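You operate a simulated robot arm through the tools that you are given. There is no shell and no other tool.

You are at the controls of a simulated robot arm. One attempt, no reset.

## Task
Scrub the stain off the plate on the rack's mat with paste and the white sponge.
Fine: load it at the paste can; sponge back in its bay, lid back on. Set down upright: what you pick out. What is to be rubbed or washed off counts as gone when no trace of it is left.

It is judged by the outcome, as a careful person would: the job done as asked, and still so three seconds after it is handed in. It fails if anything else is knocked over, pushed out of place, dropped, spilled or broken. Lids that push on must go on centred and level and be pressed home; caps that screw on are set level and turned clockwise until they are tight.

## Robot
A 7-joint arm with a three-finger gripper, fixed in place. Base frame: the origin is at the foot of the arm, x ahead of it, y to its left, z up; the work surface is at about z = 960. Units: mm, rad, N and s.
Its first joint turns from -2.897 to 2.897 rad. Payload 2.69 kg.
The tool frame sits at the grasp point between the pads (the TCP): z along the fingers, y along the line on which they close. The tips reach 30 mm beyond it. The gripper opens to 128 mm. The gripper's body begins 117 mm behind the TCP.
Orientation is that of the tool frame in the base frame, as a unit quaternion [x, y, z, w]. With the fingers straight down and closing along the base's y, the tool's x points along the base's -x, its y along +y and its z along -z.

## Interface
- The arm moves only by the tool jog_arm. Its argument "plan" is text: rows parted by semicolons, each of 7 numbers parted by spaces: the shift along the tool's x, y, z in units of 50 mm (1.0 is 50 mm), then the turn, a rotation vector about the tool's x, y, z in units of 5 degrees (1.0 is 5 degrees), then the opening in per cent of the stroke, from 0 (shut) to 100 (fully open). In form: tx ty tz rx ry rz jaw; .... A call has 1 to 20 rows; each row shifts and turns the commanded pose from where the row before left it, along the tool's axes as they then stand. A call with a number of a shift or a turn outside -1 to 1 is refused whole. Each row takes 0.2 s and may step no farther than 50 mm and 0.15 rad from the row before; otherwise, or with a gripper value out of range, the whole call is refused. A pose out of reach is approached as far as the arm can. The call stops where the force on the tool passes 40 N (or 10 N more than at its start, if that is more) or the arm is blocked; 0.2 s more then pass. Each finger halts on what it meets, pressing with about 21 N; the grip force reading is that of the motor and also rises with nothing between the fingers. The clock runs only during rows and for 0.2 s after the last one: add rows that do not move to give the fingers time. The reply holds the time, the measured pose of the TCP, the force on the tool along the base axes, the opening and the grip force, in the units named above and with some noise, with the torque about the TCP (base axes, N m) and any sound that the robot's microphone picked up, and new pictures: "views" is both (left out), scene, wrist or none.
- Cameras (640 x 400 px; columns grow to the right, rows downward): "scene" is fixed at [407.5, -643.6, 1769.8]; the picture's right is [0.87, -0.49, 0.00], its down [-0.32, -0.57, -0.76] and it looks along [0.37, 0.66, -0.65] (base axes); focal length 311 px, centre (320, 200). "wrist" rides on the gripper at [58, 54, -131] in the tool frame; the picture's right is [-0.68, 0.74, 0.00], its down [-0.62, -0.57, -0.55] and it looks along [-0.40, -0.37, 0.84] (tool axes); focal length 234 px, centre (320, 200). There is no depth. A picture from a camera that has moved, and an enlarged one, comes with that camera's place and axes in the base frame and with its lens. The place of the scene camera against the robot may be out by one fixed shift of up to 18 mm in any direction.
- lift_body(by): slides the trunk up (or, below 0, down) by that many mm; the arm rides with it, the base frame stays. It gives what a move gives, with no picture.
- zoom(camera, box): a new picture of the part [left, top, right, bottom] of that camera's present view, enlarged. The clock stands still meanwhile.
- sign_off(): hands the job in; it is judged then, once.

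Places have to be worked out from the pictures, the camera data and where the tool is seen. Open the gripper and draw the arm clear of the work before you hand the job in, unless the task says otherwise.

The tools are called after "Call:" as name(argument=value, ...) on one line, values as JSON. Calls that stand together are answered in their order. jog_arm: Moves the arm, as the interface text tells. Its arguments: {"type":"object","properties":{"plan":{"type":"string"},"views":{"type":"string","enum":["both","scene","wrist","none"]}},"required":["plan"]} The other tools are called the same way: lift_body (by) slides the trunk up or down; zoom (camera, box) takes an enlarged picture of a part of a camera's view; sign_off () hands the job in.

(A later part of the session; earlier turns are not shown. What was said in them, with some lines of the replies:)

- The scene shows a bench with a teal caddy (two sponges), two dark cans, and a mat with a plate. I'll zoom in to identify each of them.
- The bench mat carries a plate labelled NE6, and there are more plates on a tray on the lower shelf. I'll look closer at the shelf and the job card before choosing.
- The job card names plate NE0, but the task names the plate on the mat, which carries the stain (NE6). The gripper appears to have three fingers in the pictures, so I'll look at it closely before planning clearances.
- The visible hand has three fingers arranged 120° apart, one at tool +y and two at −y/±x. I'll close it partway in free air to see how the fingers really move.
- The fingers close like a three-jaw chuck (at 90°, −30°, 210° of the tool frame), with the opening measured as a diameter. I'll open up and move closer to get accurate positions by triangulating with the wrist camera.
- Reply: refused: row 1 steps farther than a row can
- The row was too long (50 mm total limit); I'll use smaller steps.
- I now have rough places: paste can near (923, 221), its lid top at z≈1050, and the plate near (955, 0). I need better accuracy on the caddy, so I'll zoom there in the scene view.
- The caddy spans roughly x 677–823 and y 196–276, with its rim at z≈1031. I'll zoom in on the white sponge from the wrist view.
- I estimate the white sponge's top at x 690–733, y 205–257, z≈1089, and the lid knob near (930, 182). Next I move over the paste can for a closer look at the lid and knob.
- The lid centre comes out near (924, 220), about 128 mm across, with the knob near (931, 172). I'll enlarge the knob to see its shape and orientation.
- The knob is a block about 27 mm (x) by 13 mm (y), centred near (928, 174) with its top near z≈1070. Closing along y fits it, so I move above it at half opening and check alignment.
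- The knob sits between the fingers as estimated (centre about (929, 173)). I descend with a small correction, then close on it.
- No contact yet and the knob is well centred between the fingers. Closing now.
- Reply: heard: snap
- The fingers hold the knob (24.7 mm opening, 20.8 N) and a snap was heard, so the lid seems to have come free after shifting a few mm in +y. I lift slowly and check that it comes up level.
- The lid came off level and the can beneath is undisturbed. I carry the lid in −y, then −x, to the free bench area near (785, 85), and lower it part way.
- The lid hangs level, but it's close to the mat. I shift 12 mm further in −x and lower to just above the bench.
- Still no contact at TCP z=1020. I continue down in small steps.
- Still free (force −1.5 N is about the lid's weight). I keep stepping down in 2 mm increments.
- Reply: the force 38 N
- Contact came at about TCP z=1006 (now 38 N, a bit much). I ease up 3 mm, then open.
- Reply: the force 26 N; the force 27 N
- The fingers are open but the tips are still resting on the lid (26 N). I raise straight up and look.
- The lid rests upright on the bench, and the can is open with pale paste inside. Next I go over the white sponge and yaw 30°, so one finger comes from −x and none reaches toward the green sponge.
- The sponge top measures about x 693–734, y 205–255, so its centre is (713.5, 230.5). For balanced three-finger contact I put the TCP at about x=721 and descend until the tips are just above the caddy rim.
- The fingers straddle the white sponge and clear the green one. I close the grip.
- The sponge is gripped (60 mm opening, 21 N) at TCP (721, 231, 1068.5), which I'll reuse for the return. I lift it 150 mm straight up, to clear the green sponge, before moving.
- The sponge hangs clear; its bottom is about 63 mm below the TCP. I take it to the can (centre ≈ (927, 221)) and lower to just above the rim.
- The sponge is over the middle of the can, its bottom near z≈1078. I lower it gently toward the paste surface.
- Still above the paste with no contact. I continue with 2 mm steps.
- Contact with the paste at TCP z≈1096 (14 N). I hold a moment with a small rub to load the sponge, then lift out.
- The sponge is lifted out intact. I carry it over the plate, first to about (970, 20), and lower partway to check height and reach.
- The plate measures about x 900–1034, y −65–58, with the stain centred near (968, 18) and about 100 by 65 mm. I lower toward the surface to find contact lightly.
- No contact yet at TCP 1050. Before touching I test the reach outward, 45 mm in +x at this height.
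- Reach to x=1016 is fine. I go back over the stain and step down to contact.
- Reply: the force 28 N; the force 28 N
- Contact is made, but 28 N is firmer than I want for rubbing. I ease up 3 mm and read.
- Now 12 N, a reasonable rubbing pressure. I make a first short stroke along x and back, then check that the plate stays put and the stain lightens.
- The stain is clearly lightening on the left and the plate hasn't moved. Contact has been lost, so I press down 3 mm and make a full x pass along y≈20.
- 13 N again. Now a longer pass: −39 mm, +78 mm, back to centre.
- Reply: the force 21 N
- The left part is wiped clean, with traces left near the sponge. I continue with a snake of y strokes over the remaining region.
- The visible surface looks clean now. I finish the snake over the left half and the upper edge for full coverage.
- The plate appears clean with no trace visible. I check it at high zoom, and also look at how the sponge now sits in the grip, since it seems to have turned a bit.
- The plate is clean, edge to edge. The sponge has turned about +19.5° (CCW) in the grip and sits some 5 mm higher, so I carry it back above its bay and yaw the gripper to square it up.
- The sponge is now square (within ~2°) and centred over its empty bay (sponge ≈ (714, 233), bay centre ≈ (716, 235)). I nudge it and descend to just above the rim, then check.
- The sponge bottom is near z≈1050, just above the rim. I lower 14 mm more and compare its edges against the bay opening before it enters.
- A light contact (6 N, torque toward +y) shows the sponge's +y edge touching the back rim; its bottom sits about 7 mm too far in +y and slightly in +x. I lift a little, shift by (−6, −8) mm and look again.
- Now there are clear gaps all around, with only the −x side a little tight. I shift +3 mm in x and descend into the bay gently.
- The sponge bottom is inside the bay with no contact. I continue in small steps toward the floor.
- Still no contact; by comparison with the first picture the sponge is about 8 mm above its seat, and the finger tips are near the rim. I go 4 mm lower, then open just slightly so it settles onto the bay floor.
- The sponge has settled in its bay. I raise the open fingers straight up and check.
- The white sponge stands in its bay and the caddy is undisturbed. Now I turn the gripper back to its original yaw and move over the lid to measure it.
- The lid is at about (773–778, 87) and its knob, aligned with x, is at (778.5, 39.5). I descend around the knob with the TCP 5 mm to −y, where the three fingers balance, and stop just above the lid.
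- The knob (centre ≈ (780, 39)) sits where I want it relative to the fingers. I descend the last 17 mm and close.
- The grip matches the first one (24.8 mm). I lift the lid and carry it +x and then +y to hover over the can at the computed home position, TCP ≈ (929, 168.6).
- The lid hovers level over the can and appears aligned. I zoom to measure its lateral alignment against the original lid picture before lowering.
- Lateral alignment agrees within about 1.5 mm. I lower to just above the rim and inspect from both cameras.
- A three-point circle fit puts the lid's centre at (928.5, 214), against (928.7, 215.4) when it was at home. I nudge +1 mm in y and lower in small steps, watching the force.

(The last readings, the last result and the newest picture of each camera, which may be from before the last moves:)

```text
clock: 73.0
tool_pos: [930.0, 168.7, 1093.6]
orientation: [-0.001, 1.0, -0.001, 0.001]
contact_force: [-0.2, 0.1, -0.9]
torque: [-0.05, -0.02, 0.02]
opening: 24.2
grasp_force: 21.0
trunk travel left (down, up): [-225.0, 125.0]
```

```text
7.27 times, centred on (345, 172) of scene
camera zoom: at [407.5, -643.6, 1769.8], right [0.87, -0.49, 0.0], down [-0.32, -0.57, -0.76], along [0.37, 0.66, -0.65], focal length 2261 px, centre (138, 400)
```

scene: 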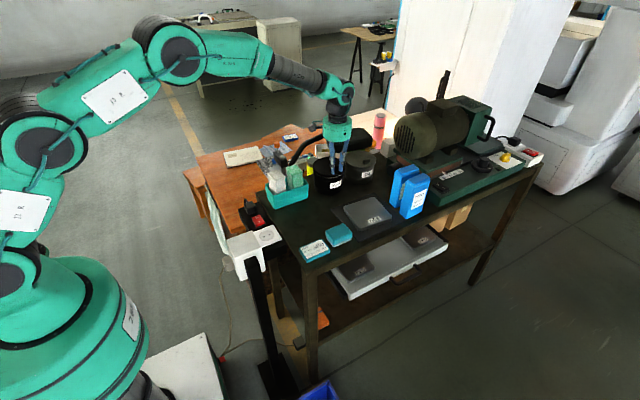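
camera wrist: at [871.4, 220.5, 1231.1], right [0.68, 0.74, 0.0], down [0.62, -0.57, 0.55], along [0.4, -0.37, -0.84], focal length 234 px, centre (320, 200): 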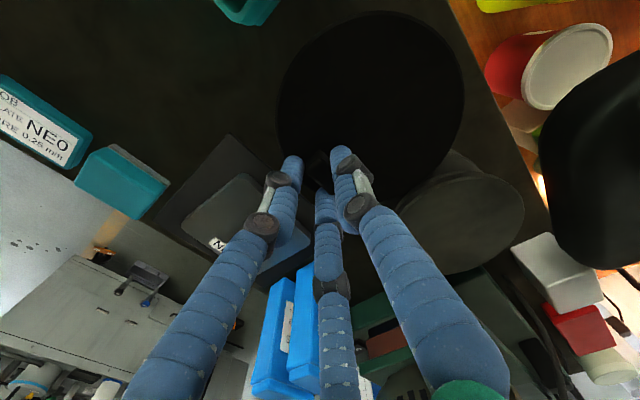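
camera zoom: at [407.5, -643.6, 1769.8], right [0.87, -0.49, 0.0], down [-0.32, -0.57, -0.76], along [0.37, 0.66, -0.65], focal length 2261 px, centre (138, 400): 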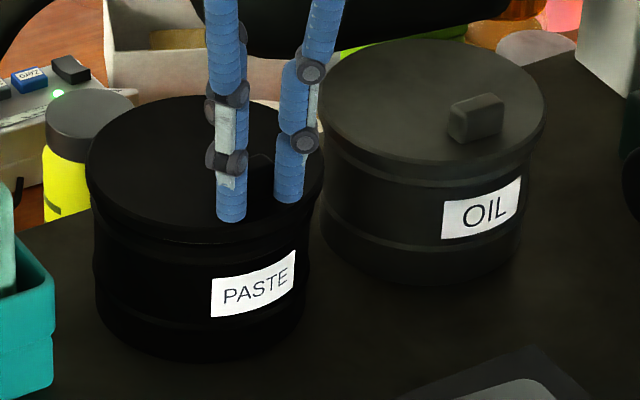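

Nearly seated visually, and no contact yet. I continue in 1.5 mm steps.

Call:
jog_arm(plan="0 0 0.03 0 0 0 0; 0 0 0.03 0 0 0 0; 0 0 0 0 0 0 0", views="none")

Call:
jog_arm(plan="0 0 0.03 0 0 0 0; 0 0 0.02 0 0 0 0; 0 0 0 0 0 0 0", views="none")

```text
clock: 73.8
tool_pos: [929.3, 169.7, 1089.8]
orientation: [0.0, 1.0, 0.0, 0.001]
contact_force: [-0.4, -0.8, -1.8]
torque: [-0.03, -0.03, 0.0]
opening: 24.5
grasp_force: 21.2
trunk travel left (down, up): [-225.0, 125.0]
```

```text
clock: 74.6
tool_pos: [930.1, 169.2, 1087.7]
orientation: [0.001, 1.0, 0.0, -0.001]
contact_force: [-0.2, 0.6, -0.9]
torque: [-0.08, 0.02, 0.01]
opening: 24.4
grasp_force: 21.2
trunk travel left (down, up): [-225.0, 125.0]
```

Still free at 1087.7; home is about 1084. I continue down.

Call:
jog_arm(plan="0 0 0.03 0 0 0 0; 0 0 0.02 0 0 0 0; 0 0 0 0 0 0 0", views="none")

Call:
jog_arm(plan="0 0 0.02 0 0 0 0; 0 0 0.02 0 0 0 0; 0 0 0 0 0 0 0", views="scene")

Call:
zoom(camera="scene", box=[315, 145, 375, 200])

```text
clock: 75.4
tool_pos: [931.1, 170.7, 1086.1]
orientation: [0.0, 1.0, 0.0, 0.0]
contact_force: [0.5, 2.4, 0.9]
torque: [0.01, 0.0, -0.02]
opening: 24.5
grasp_force: 21.2
trunk travel left (down, up): [-225.0, 125.0]
```

```text
clock: 76.2
tool_pos: [929.1, 170.2, 1084.2]
orientation: [0.0, 1.0, 0.0, 0.0]
contact_force: [-0.2, 3.6, 9.5]
torque: [0.1, 0.18, -0.06]
opening: 24.7
grasp_force: 20.9
trunk travel left (down, up): [-225.0, 125.0]
```

scene: 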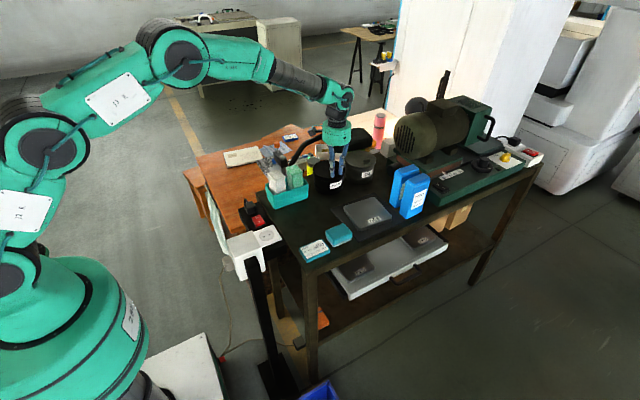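

```text
7.27 times, centred on (345, 172) of scene
camera zoom: at [407.5, -643.6, 1769.8], right [0.87, -0.49, 0.0], down [-0.32, -0.57, -0.76], along [0.37, 0.66, -0.65], focal length 2261 px, centre (138, 400)
```

zoom: 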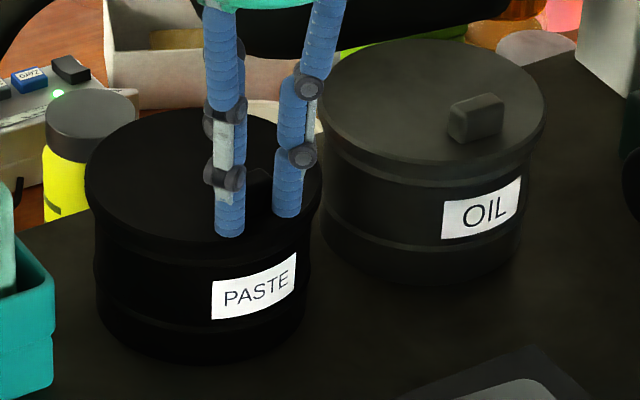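

Contact at z=1084 with Fz 9.5 N and Fy +3.6 N, so the can is nudging the lid in +y. I comply with a 1.5 mm shift in +y and read again.

Call:
jog_arm(plan="0 0.03 0 0 0 0 0; 0 0 0 0 0 0 0", views="none")

```text
clock: 76.8
tool_pos: [928.7, 170.9, 1083.7]
orientation: [0.001, 1.0, 0.0, 0.0]
contact_force: [-0.9, -6.5, 11.7]
torque: [-0.21, -0.18, 0.0]
opening: 24.2
grasp_force: 20.8
trunk travel left (down, up): [-225.0, 125.0]
```

Fy swung to −6.5 N, so the skirt is engaged with little play. I back off 0.9 mm to centre it.

Call:
jog_arm(plan="0 -0.018 0 0 0 0 0; 0 0 0 0 0 0 0", views="none")

```text
clock: 77.4
tool_pos: [929.1, 171.3, 1083.9]
orientation: [0.0, 1.0, 0.0, 0.0]
contact_force: [1.0, 1.2, 8.0]
torque: [0.06, -0.04, 0.02]
opening: 24.6
grasp_force: 21.0
trunk travel left (down, up): [-225.0, 125.0]
```

Lateral load is now near zero, with the lid resting on the can. I release the knob and lift clear to inspect, before pressing at the lid's centre.

Call:
jog_arm(plan="0 0 -0.02 0 0 0 20; 0 0 0 0 0 0 40; 0 0 0 0 0 0 45; 0 0 -0.4 0 0 0 45; 0 0 -0.8 0 0 0 45; 0 0 0 0 0 0 45")

Call:
zoom(camera="scene", box=[315, 145, 375, 200])

Call:
zoom(camera="wrist", box=[260, 0, 480, 200])

```text
clock: 78.8
tool_pos: [927.9, 169.0, 1145.8]
orientation: [0.0, 1.0, 0.0, 0.0]
contact_force: [-0.2, 0.6, 0.1]
torque: [0.03, -0.09, 0.02]
opening: 57.5
grasp_force: 0.0
trunk travel left (down, up): [-225.0, 125.0]
heard: snap
camera wrist: at [869.6, 222.5, 1277.2], right [0.68, 0.74, 0.0], down [0.62, -0.57, 0.55], along [0.4, -0.37, -0.84], focal length 234 px, centre (320, 200)
```

scene: 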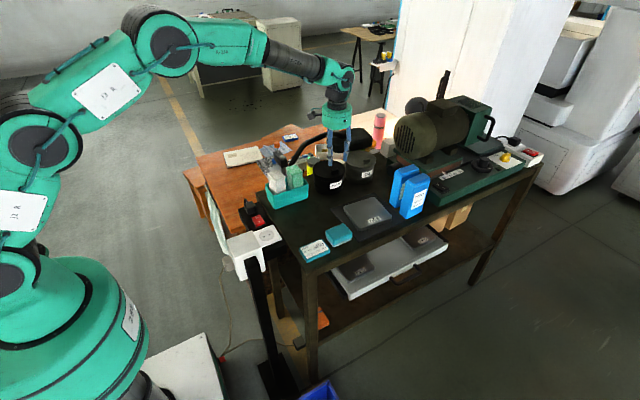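
wrist: 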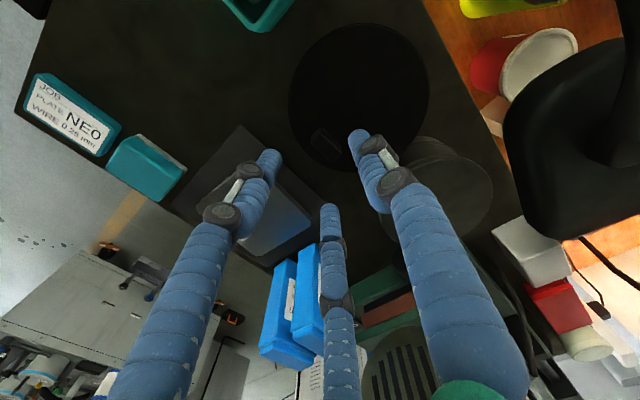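

```text
7.27 times, centred on (345, 172) of scene
camera zoom: at [407.5, -643.6, 1769.8], right [0.87, -0.49, 0.0], down [-0.32, -0.57, -0.76], along [0.37, 0.66, -0.65], focal length 2261 px, centre (138, 400)
```

zoom: 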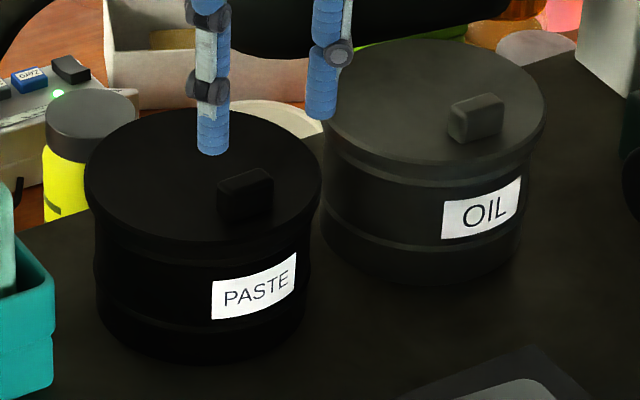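

```text
2.00 times, centred on (370, 100) of wrist
camera zoom: at [869.6, 222.5, 1277.2], right [0.68, 0.74, 0.0], down [0.62, -0.57, 0.55], along [0.4, -0.37, -0.84], focal length 468 px, centre (220, 400)
```

zoom: 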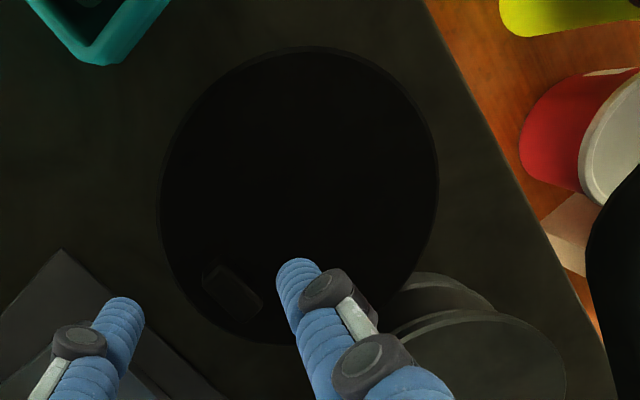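

A snap was heard as I let go, and the lid sits flat and centred. To be sure it's home, I close the fingers and press down at the lid's centre.

Call:
jog_arm(plan="0 0.46 0 0 0 0 0; 0 0.46 0 0 0 0 0; 0 0 0 0 0 0 0; 0 0 0.6 0 0 0 0; 0 0 0.3 0 0 0 0; 0 0 0.2 0 0 0 0; 0 0 0 0 0 0 0")

Call:
zoom(camera="scene", box=[315, 145, 375, 200])

```text
clock: 80.4
tool_pos: [928.3, 216.6, 1089.3]
orientation: [-0.001, 1.0, 0.0, 0.0]
contact_force: [0.5, 0.2, -0.1]
torque: [0.0, 0.01, -0.02]
opening: 2.4
grasp_force: 21.4
trunk travel left (down, up): [-225.0, 125.0]
camera wrist: at [871.1, 268.3, 1220.4], right [0.68, 0.74, 0.0], down [0.62, -0.57, 0.55], along [0.4, -0.37, -0.84], focal length 234 px, centre (320, 200)
```

scene: 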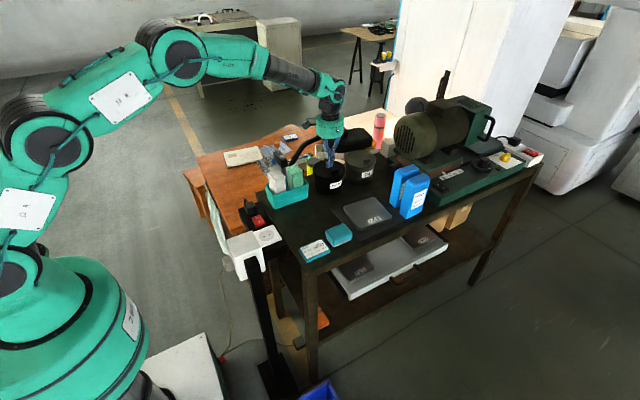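
wrist: 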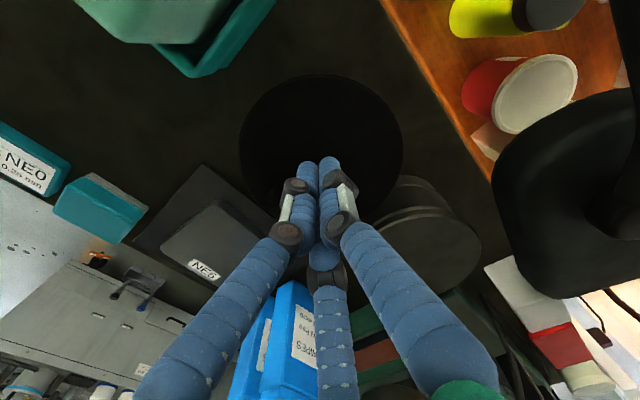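

```text
7.27 times, centred on (345, 172) of scene
camera zoom: at [407.5, -643.6, 1769.8], right [0.87, -0.49, 0.0], down [-0.32, -0.57, -0.76], along [0.37, 0.66, -0.65], focal length 2261 px, centre (138, 400)
```

zoom: 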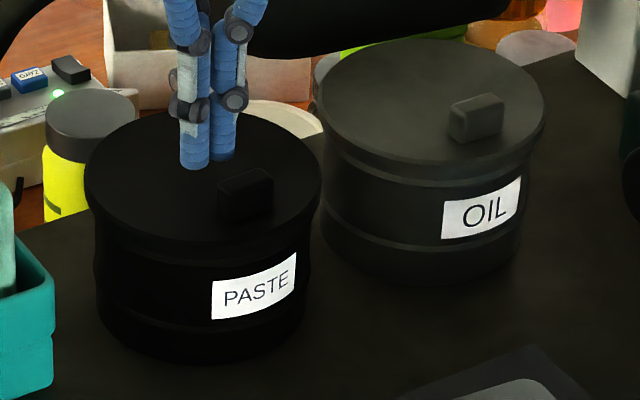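

The closed fingers are over the lid's centre. I press down in small steps.

Call:
jog_arm(plan="0 0 0.06 0 0 0 0; 0 0 0.06 0 0 0 0; 0 0 0.04 0 0 0 0; 0 0 0 0 0 0 0", views="none")

Call:
jog_arm(plan="0 0 0.03 0 0 0 0; 0 0 0 0 0 0 0", views="none")

```text
clock: 81.4
tool_pos: [929.7, 216.2, 1080.5]
orientation: [0.0, 1.0, 0.0, 0.001]
contact_force: [-0.1, -0.6, 0.2]
torque: [0.01, 0.02, 0.01]
opening: 2.3
grasp_force: 21.0
trunk travel left (down, up): [-225.0, 125.0]
```

```text
clock: 82.0
tool_pos: [930.8, 216.2, 1080.3]
orientation: [0.0, 1.0, 0.0, -0.001]
contact_force: [-0.9, -0.3, -0.5]
torque: [0.0, 0.03, 0.01]
opening: 2.2
grasp_force: 20.9
trunk travel left (down, up): [-225.0, 125.0]
```

Call:
jog_arm(plan="0 0 0.03 0 0 0 0; 0 0 0.03 0 0 0 0; 0 0 0 0 0 0 0", views="none")

Call:
jog_arm(plan="0 0 0.03 0 0 0 0; 0 0 0 0 0 0 0", views="none")

```text
clock: 82.8
tool_pos: [930.7, 215.0, 1077.2]
orientation: [0.0, 1.0, 0.0, 0.001]
contact_force: [-0.2, -1.5, 8.3]
torque: [-0.07, 0.02, -0.01]
opening: 5.9
grasp_force: 20.8
trunk travel left (down, up): [-225.0, 125.0]
```

```text
clock: 83.4
tool_pos: [930.3, 216.2, 1077.8]
orientation: [0.0, 1.0, 0.0, 0.002]
contact_force: [0.2, -3.9, 19.8]
torque: [-0.1, 0.01, 0.01]
opening: 6.1
grasp_force: 21.3
trunk travel left (down, up): [-225.0, 125.0]
```

Contact on the lid top at TCP ≈1077.5, now 20 N. I press somewhat harder, up to about 35 N, and listen.

Call:
jog_arm(plan="0 0 0.03 0 0 0 0; 0 0 0 0 0 0 0", views="none")

Call:
jog_arm(plan="0 0 0.02 0 0 0 0; 0 0 0 0 0 0 0", views="none")

```text
clock: 84.0
tool_pos: [930.5, 215.9, 1077.6]
orientation: [0.0, 1.0, 0.001, 0.002]
contact_force: [5.7, -4.2, 31.7]
torque: [-0.17, -0.11, 0.0]
opening: 5.9
grasp_force: 21.1
trunk travel left (down, up): [-225.0, 125.0]
```

```text
clock: 84.7
tool_pos: [932.1, 216.9, 1077.6]
orientation: [0.001, 1.0, 0.001, 0.004]
contact_force: [2.5, 0.3, 8.1]
torque: [-0.06, 0.01, 0.09]
opening: 2.3
grasp_force: 20.8
trunk travel left (down, up): [-225.0, 125.0]
stopped in row 2: the force on the tool passed its limit at 43 N (the readings are from after the stop); the commanded pose is now the measured one
```

The lid is solid under 43 N with no further travel, so it is home. I lift straight up and draw the arm clear.

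Call:
jog_arm(plan="0 0 -0.2 0 0 0 0; 0 0 -0.8 0 0 0 0; 0 0 -0.9 0 0 0 20; 0 0 -0.9 0 0 0 40; 0.6 0 -0.7 0 0 0 60; 0.8 0 -0.5 0 0 0 100; 0.8 0 -0.5 0 0 0 100; 0.8 0 -0.5 0 0 0 100; 0.8 0 0 0 0 0 100; 0.8 0 0 0 0 0 100; 0 0 0 0 0 0 100")

Call:
zoom(camera="scene", box=[310, 140, 390, 200])

Call:
zoom(camera="scene", box=[250, 120, 450, 270])

Call:
zoom(camera="wrist", box=[200, 60, 480, 280])

Call:
zoom(camera="scene", box=[325, 185, 435, 255])

```text
clock: 87.0
tool_pos: [699.2, 217.1, 1324.5]
orientation: [0.001, 1.0, 0.0, 0.002]
contact_force: [-0.5, -0.1, 0.5]
torque: [0.02, -0.07, 0.0]
opening: 127.7
grasp_force: 0.0
trunk travel left (down, up): [-225.0, 125.0]
camera wrist: at [640.7, 269.6, 1456.0], right [0.68, 0.74, 0.0], down [0.61, -0.57, 0.55], along [0.41, -0.37, -0.83], focal length 234 px, centre (320, 200)
```

scene: 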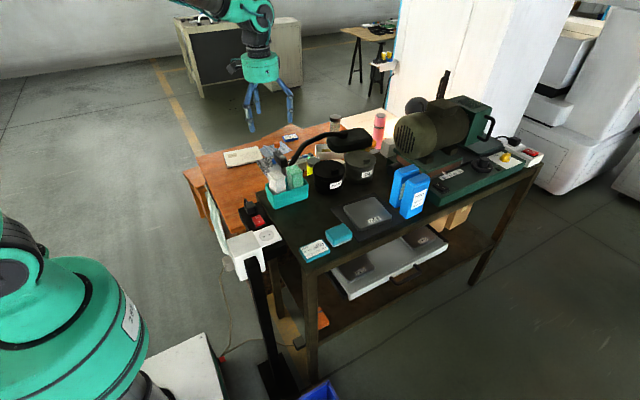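
wrist: 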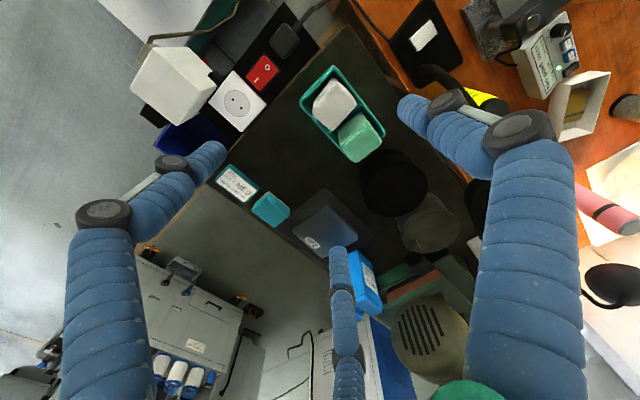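

```text
6.67 times, centred on (350, 170) of scene
camera zoom: at [407.5, -643.6, 1769.8], right [0.87, -0.49, 0.0], down [-0.32, -0.57, -0.76], along [0.37, 0.66, -0.65], focal length 2072 px, centre (120, 400)
```

zoom: 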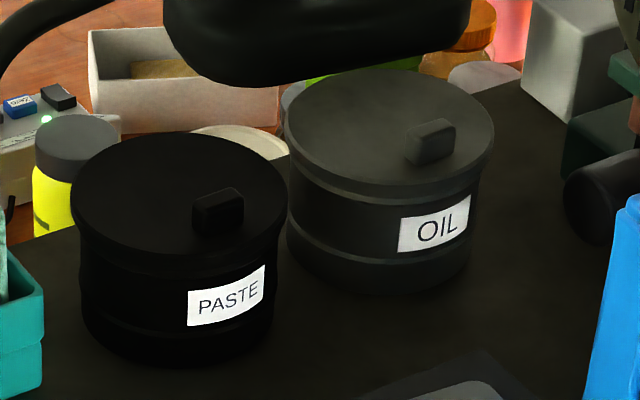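

```text
2.67 times, centred on (350, 195) of scene
camera zoom: at [407.5, -643.6, 1769.8], right [0.87, -0.49, 0.0], down [-0.32, -0.57, -0.76], along [0.37, 0.66, -0.65], focal length 829 px, centre (240, 213)
```

zoom: 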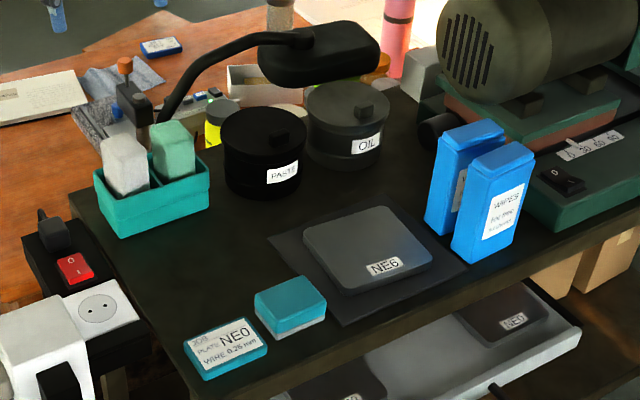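

```text
1.82 times, centred on (340, 170) of wrist
camera zoom: at [640.7, 269.6, 1456.0], right [0.68, 0.74, 0.0], down [0.61, -0.57, 0.55], along [0.41, -0.37, -0.83], focal length 426 px, centre (284, 254)
```

zoom: 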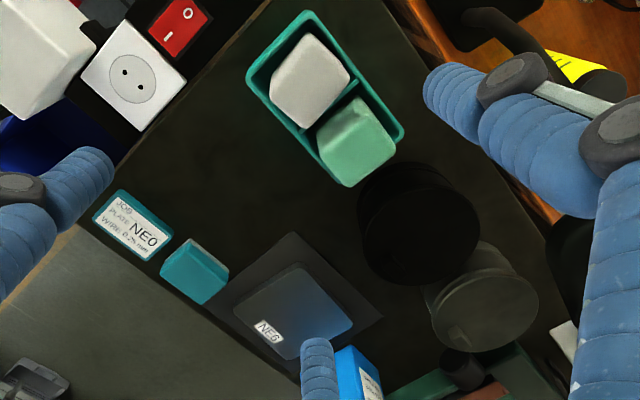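

```text
5.71 times, centred on (380, 220) of scene
camera zoom: at [407.5, -643.6, 1769.8], right [0.87, -0.49, 0.0], down [-0.32, -0.57, -0.76], along [0.37, 0.66, -0.65], focal length 1776 px, centre (-23, 86)
```

zoom: 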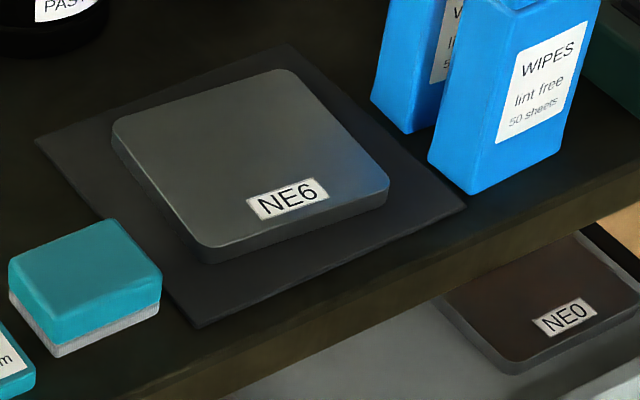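

All checks look good: the plate is spotless and unmoved, the white sponge stands in its bay, and the lid is on level and pressed home. Nothing else looks disturbed and the open gripper is clear, so I hand the job in.

Call:
sign_off()

```text
The job is handed in.
```

The stain on the plate on the mat (labelled NE6) is scrubbed off, and no trace shows at high zoom. I have handed the job in.

- **Sponge:** I loaded the white sponge at the paste can and scrubbed with it. It is back upright in its bay, turned a few degrees from how it stood before.
- **Lid:** The paste can's lid is back on, centred and level. A snap was heard as I let go of it, and it did not move when I pressed its centre at up to 43 N.
- **Surroundings:** The plate did not move. The paste can may have shifted by about 1 mm when the lid went on. Nothing else looks disturbed.
- **Arm:** The gripper is open and clear of the work.

The job card on the bench names plate NE0. I followed your wording and cleaned the stained plate on the mat, which is NE6; the NE0 plate on the lower tray was left alone.
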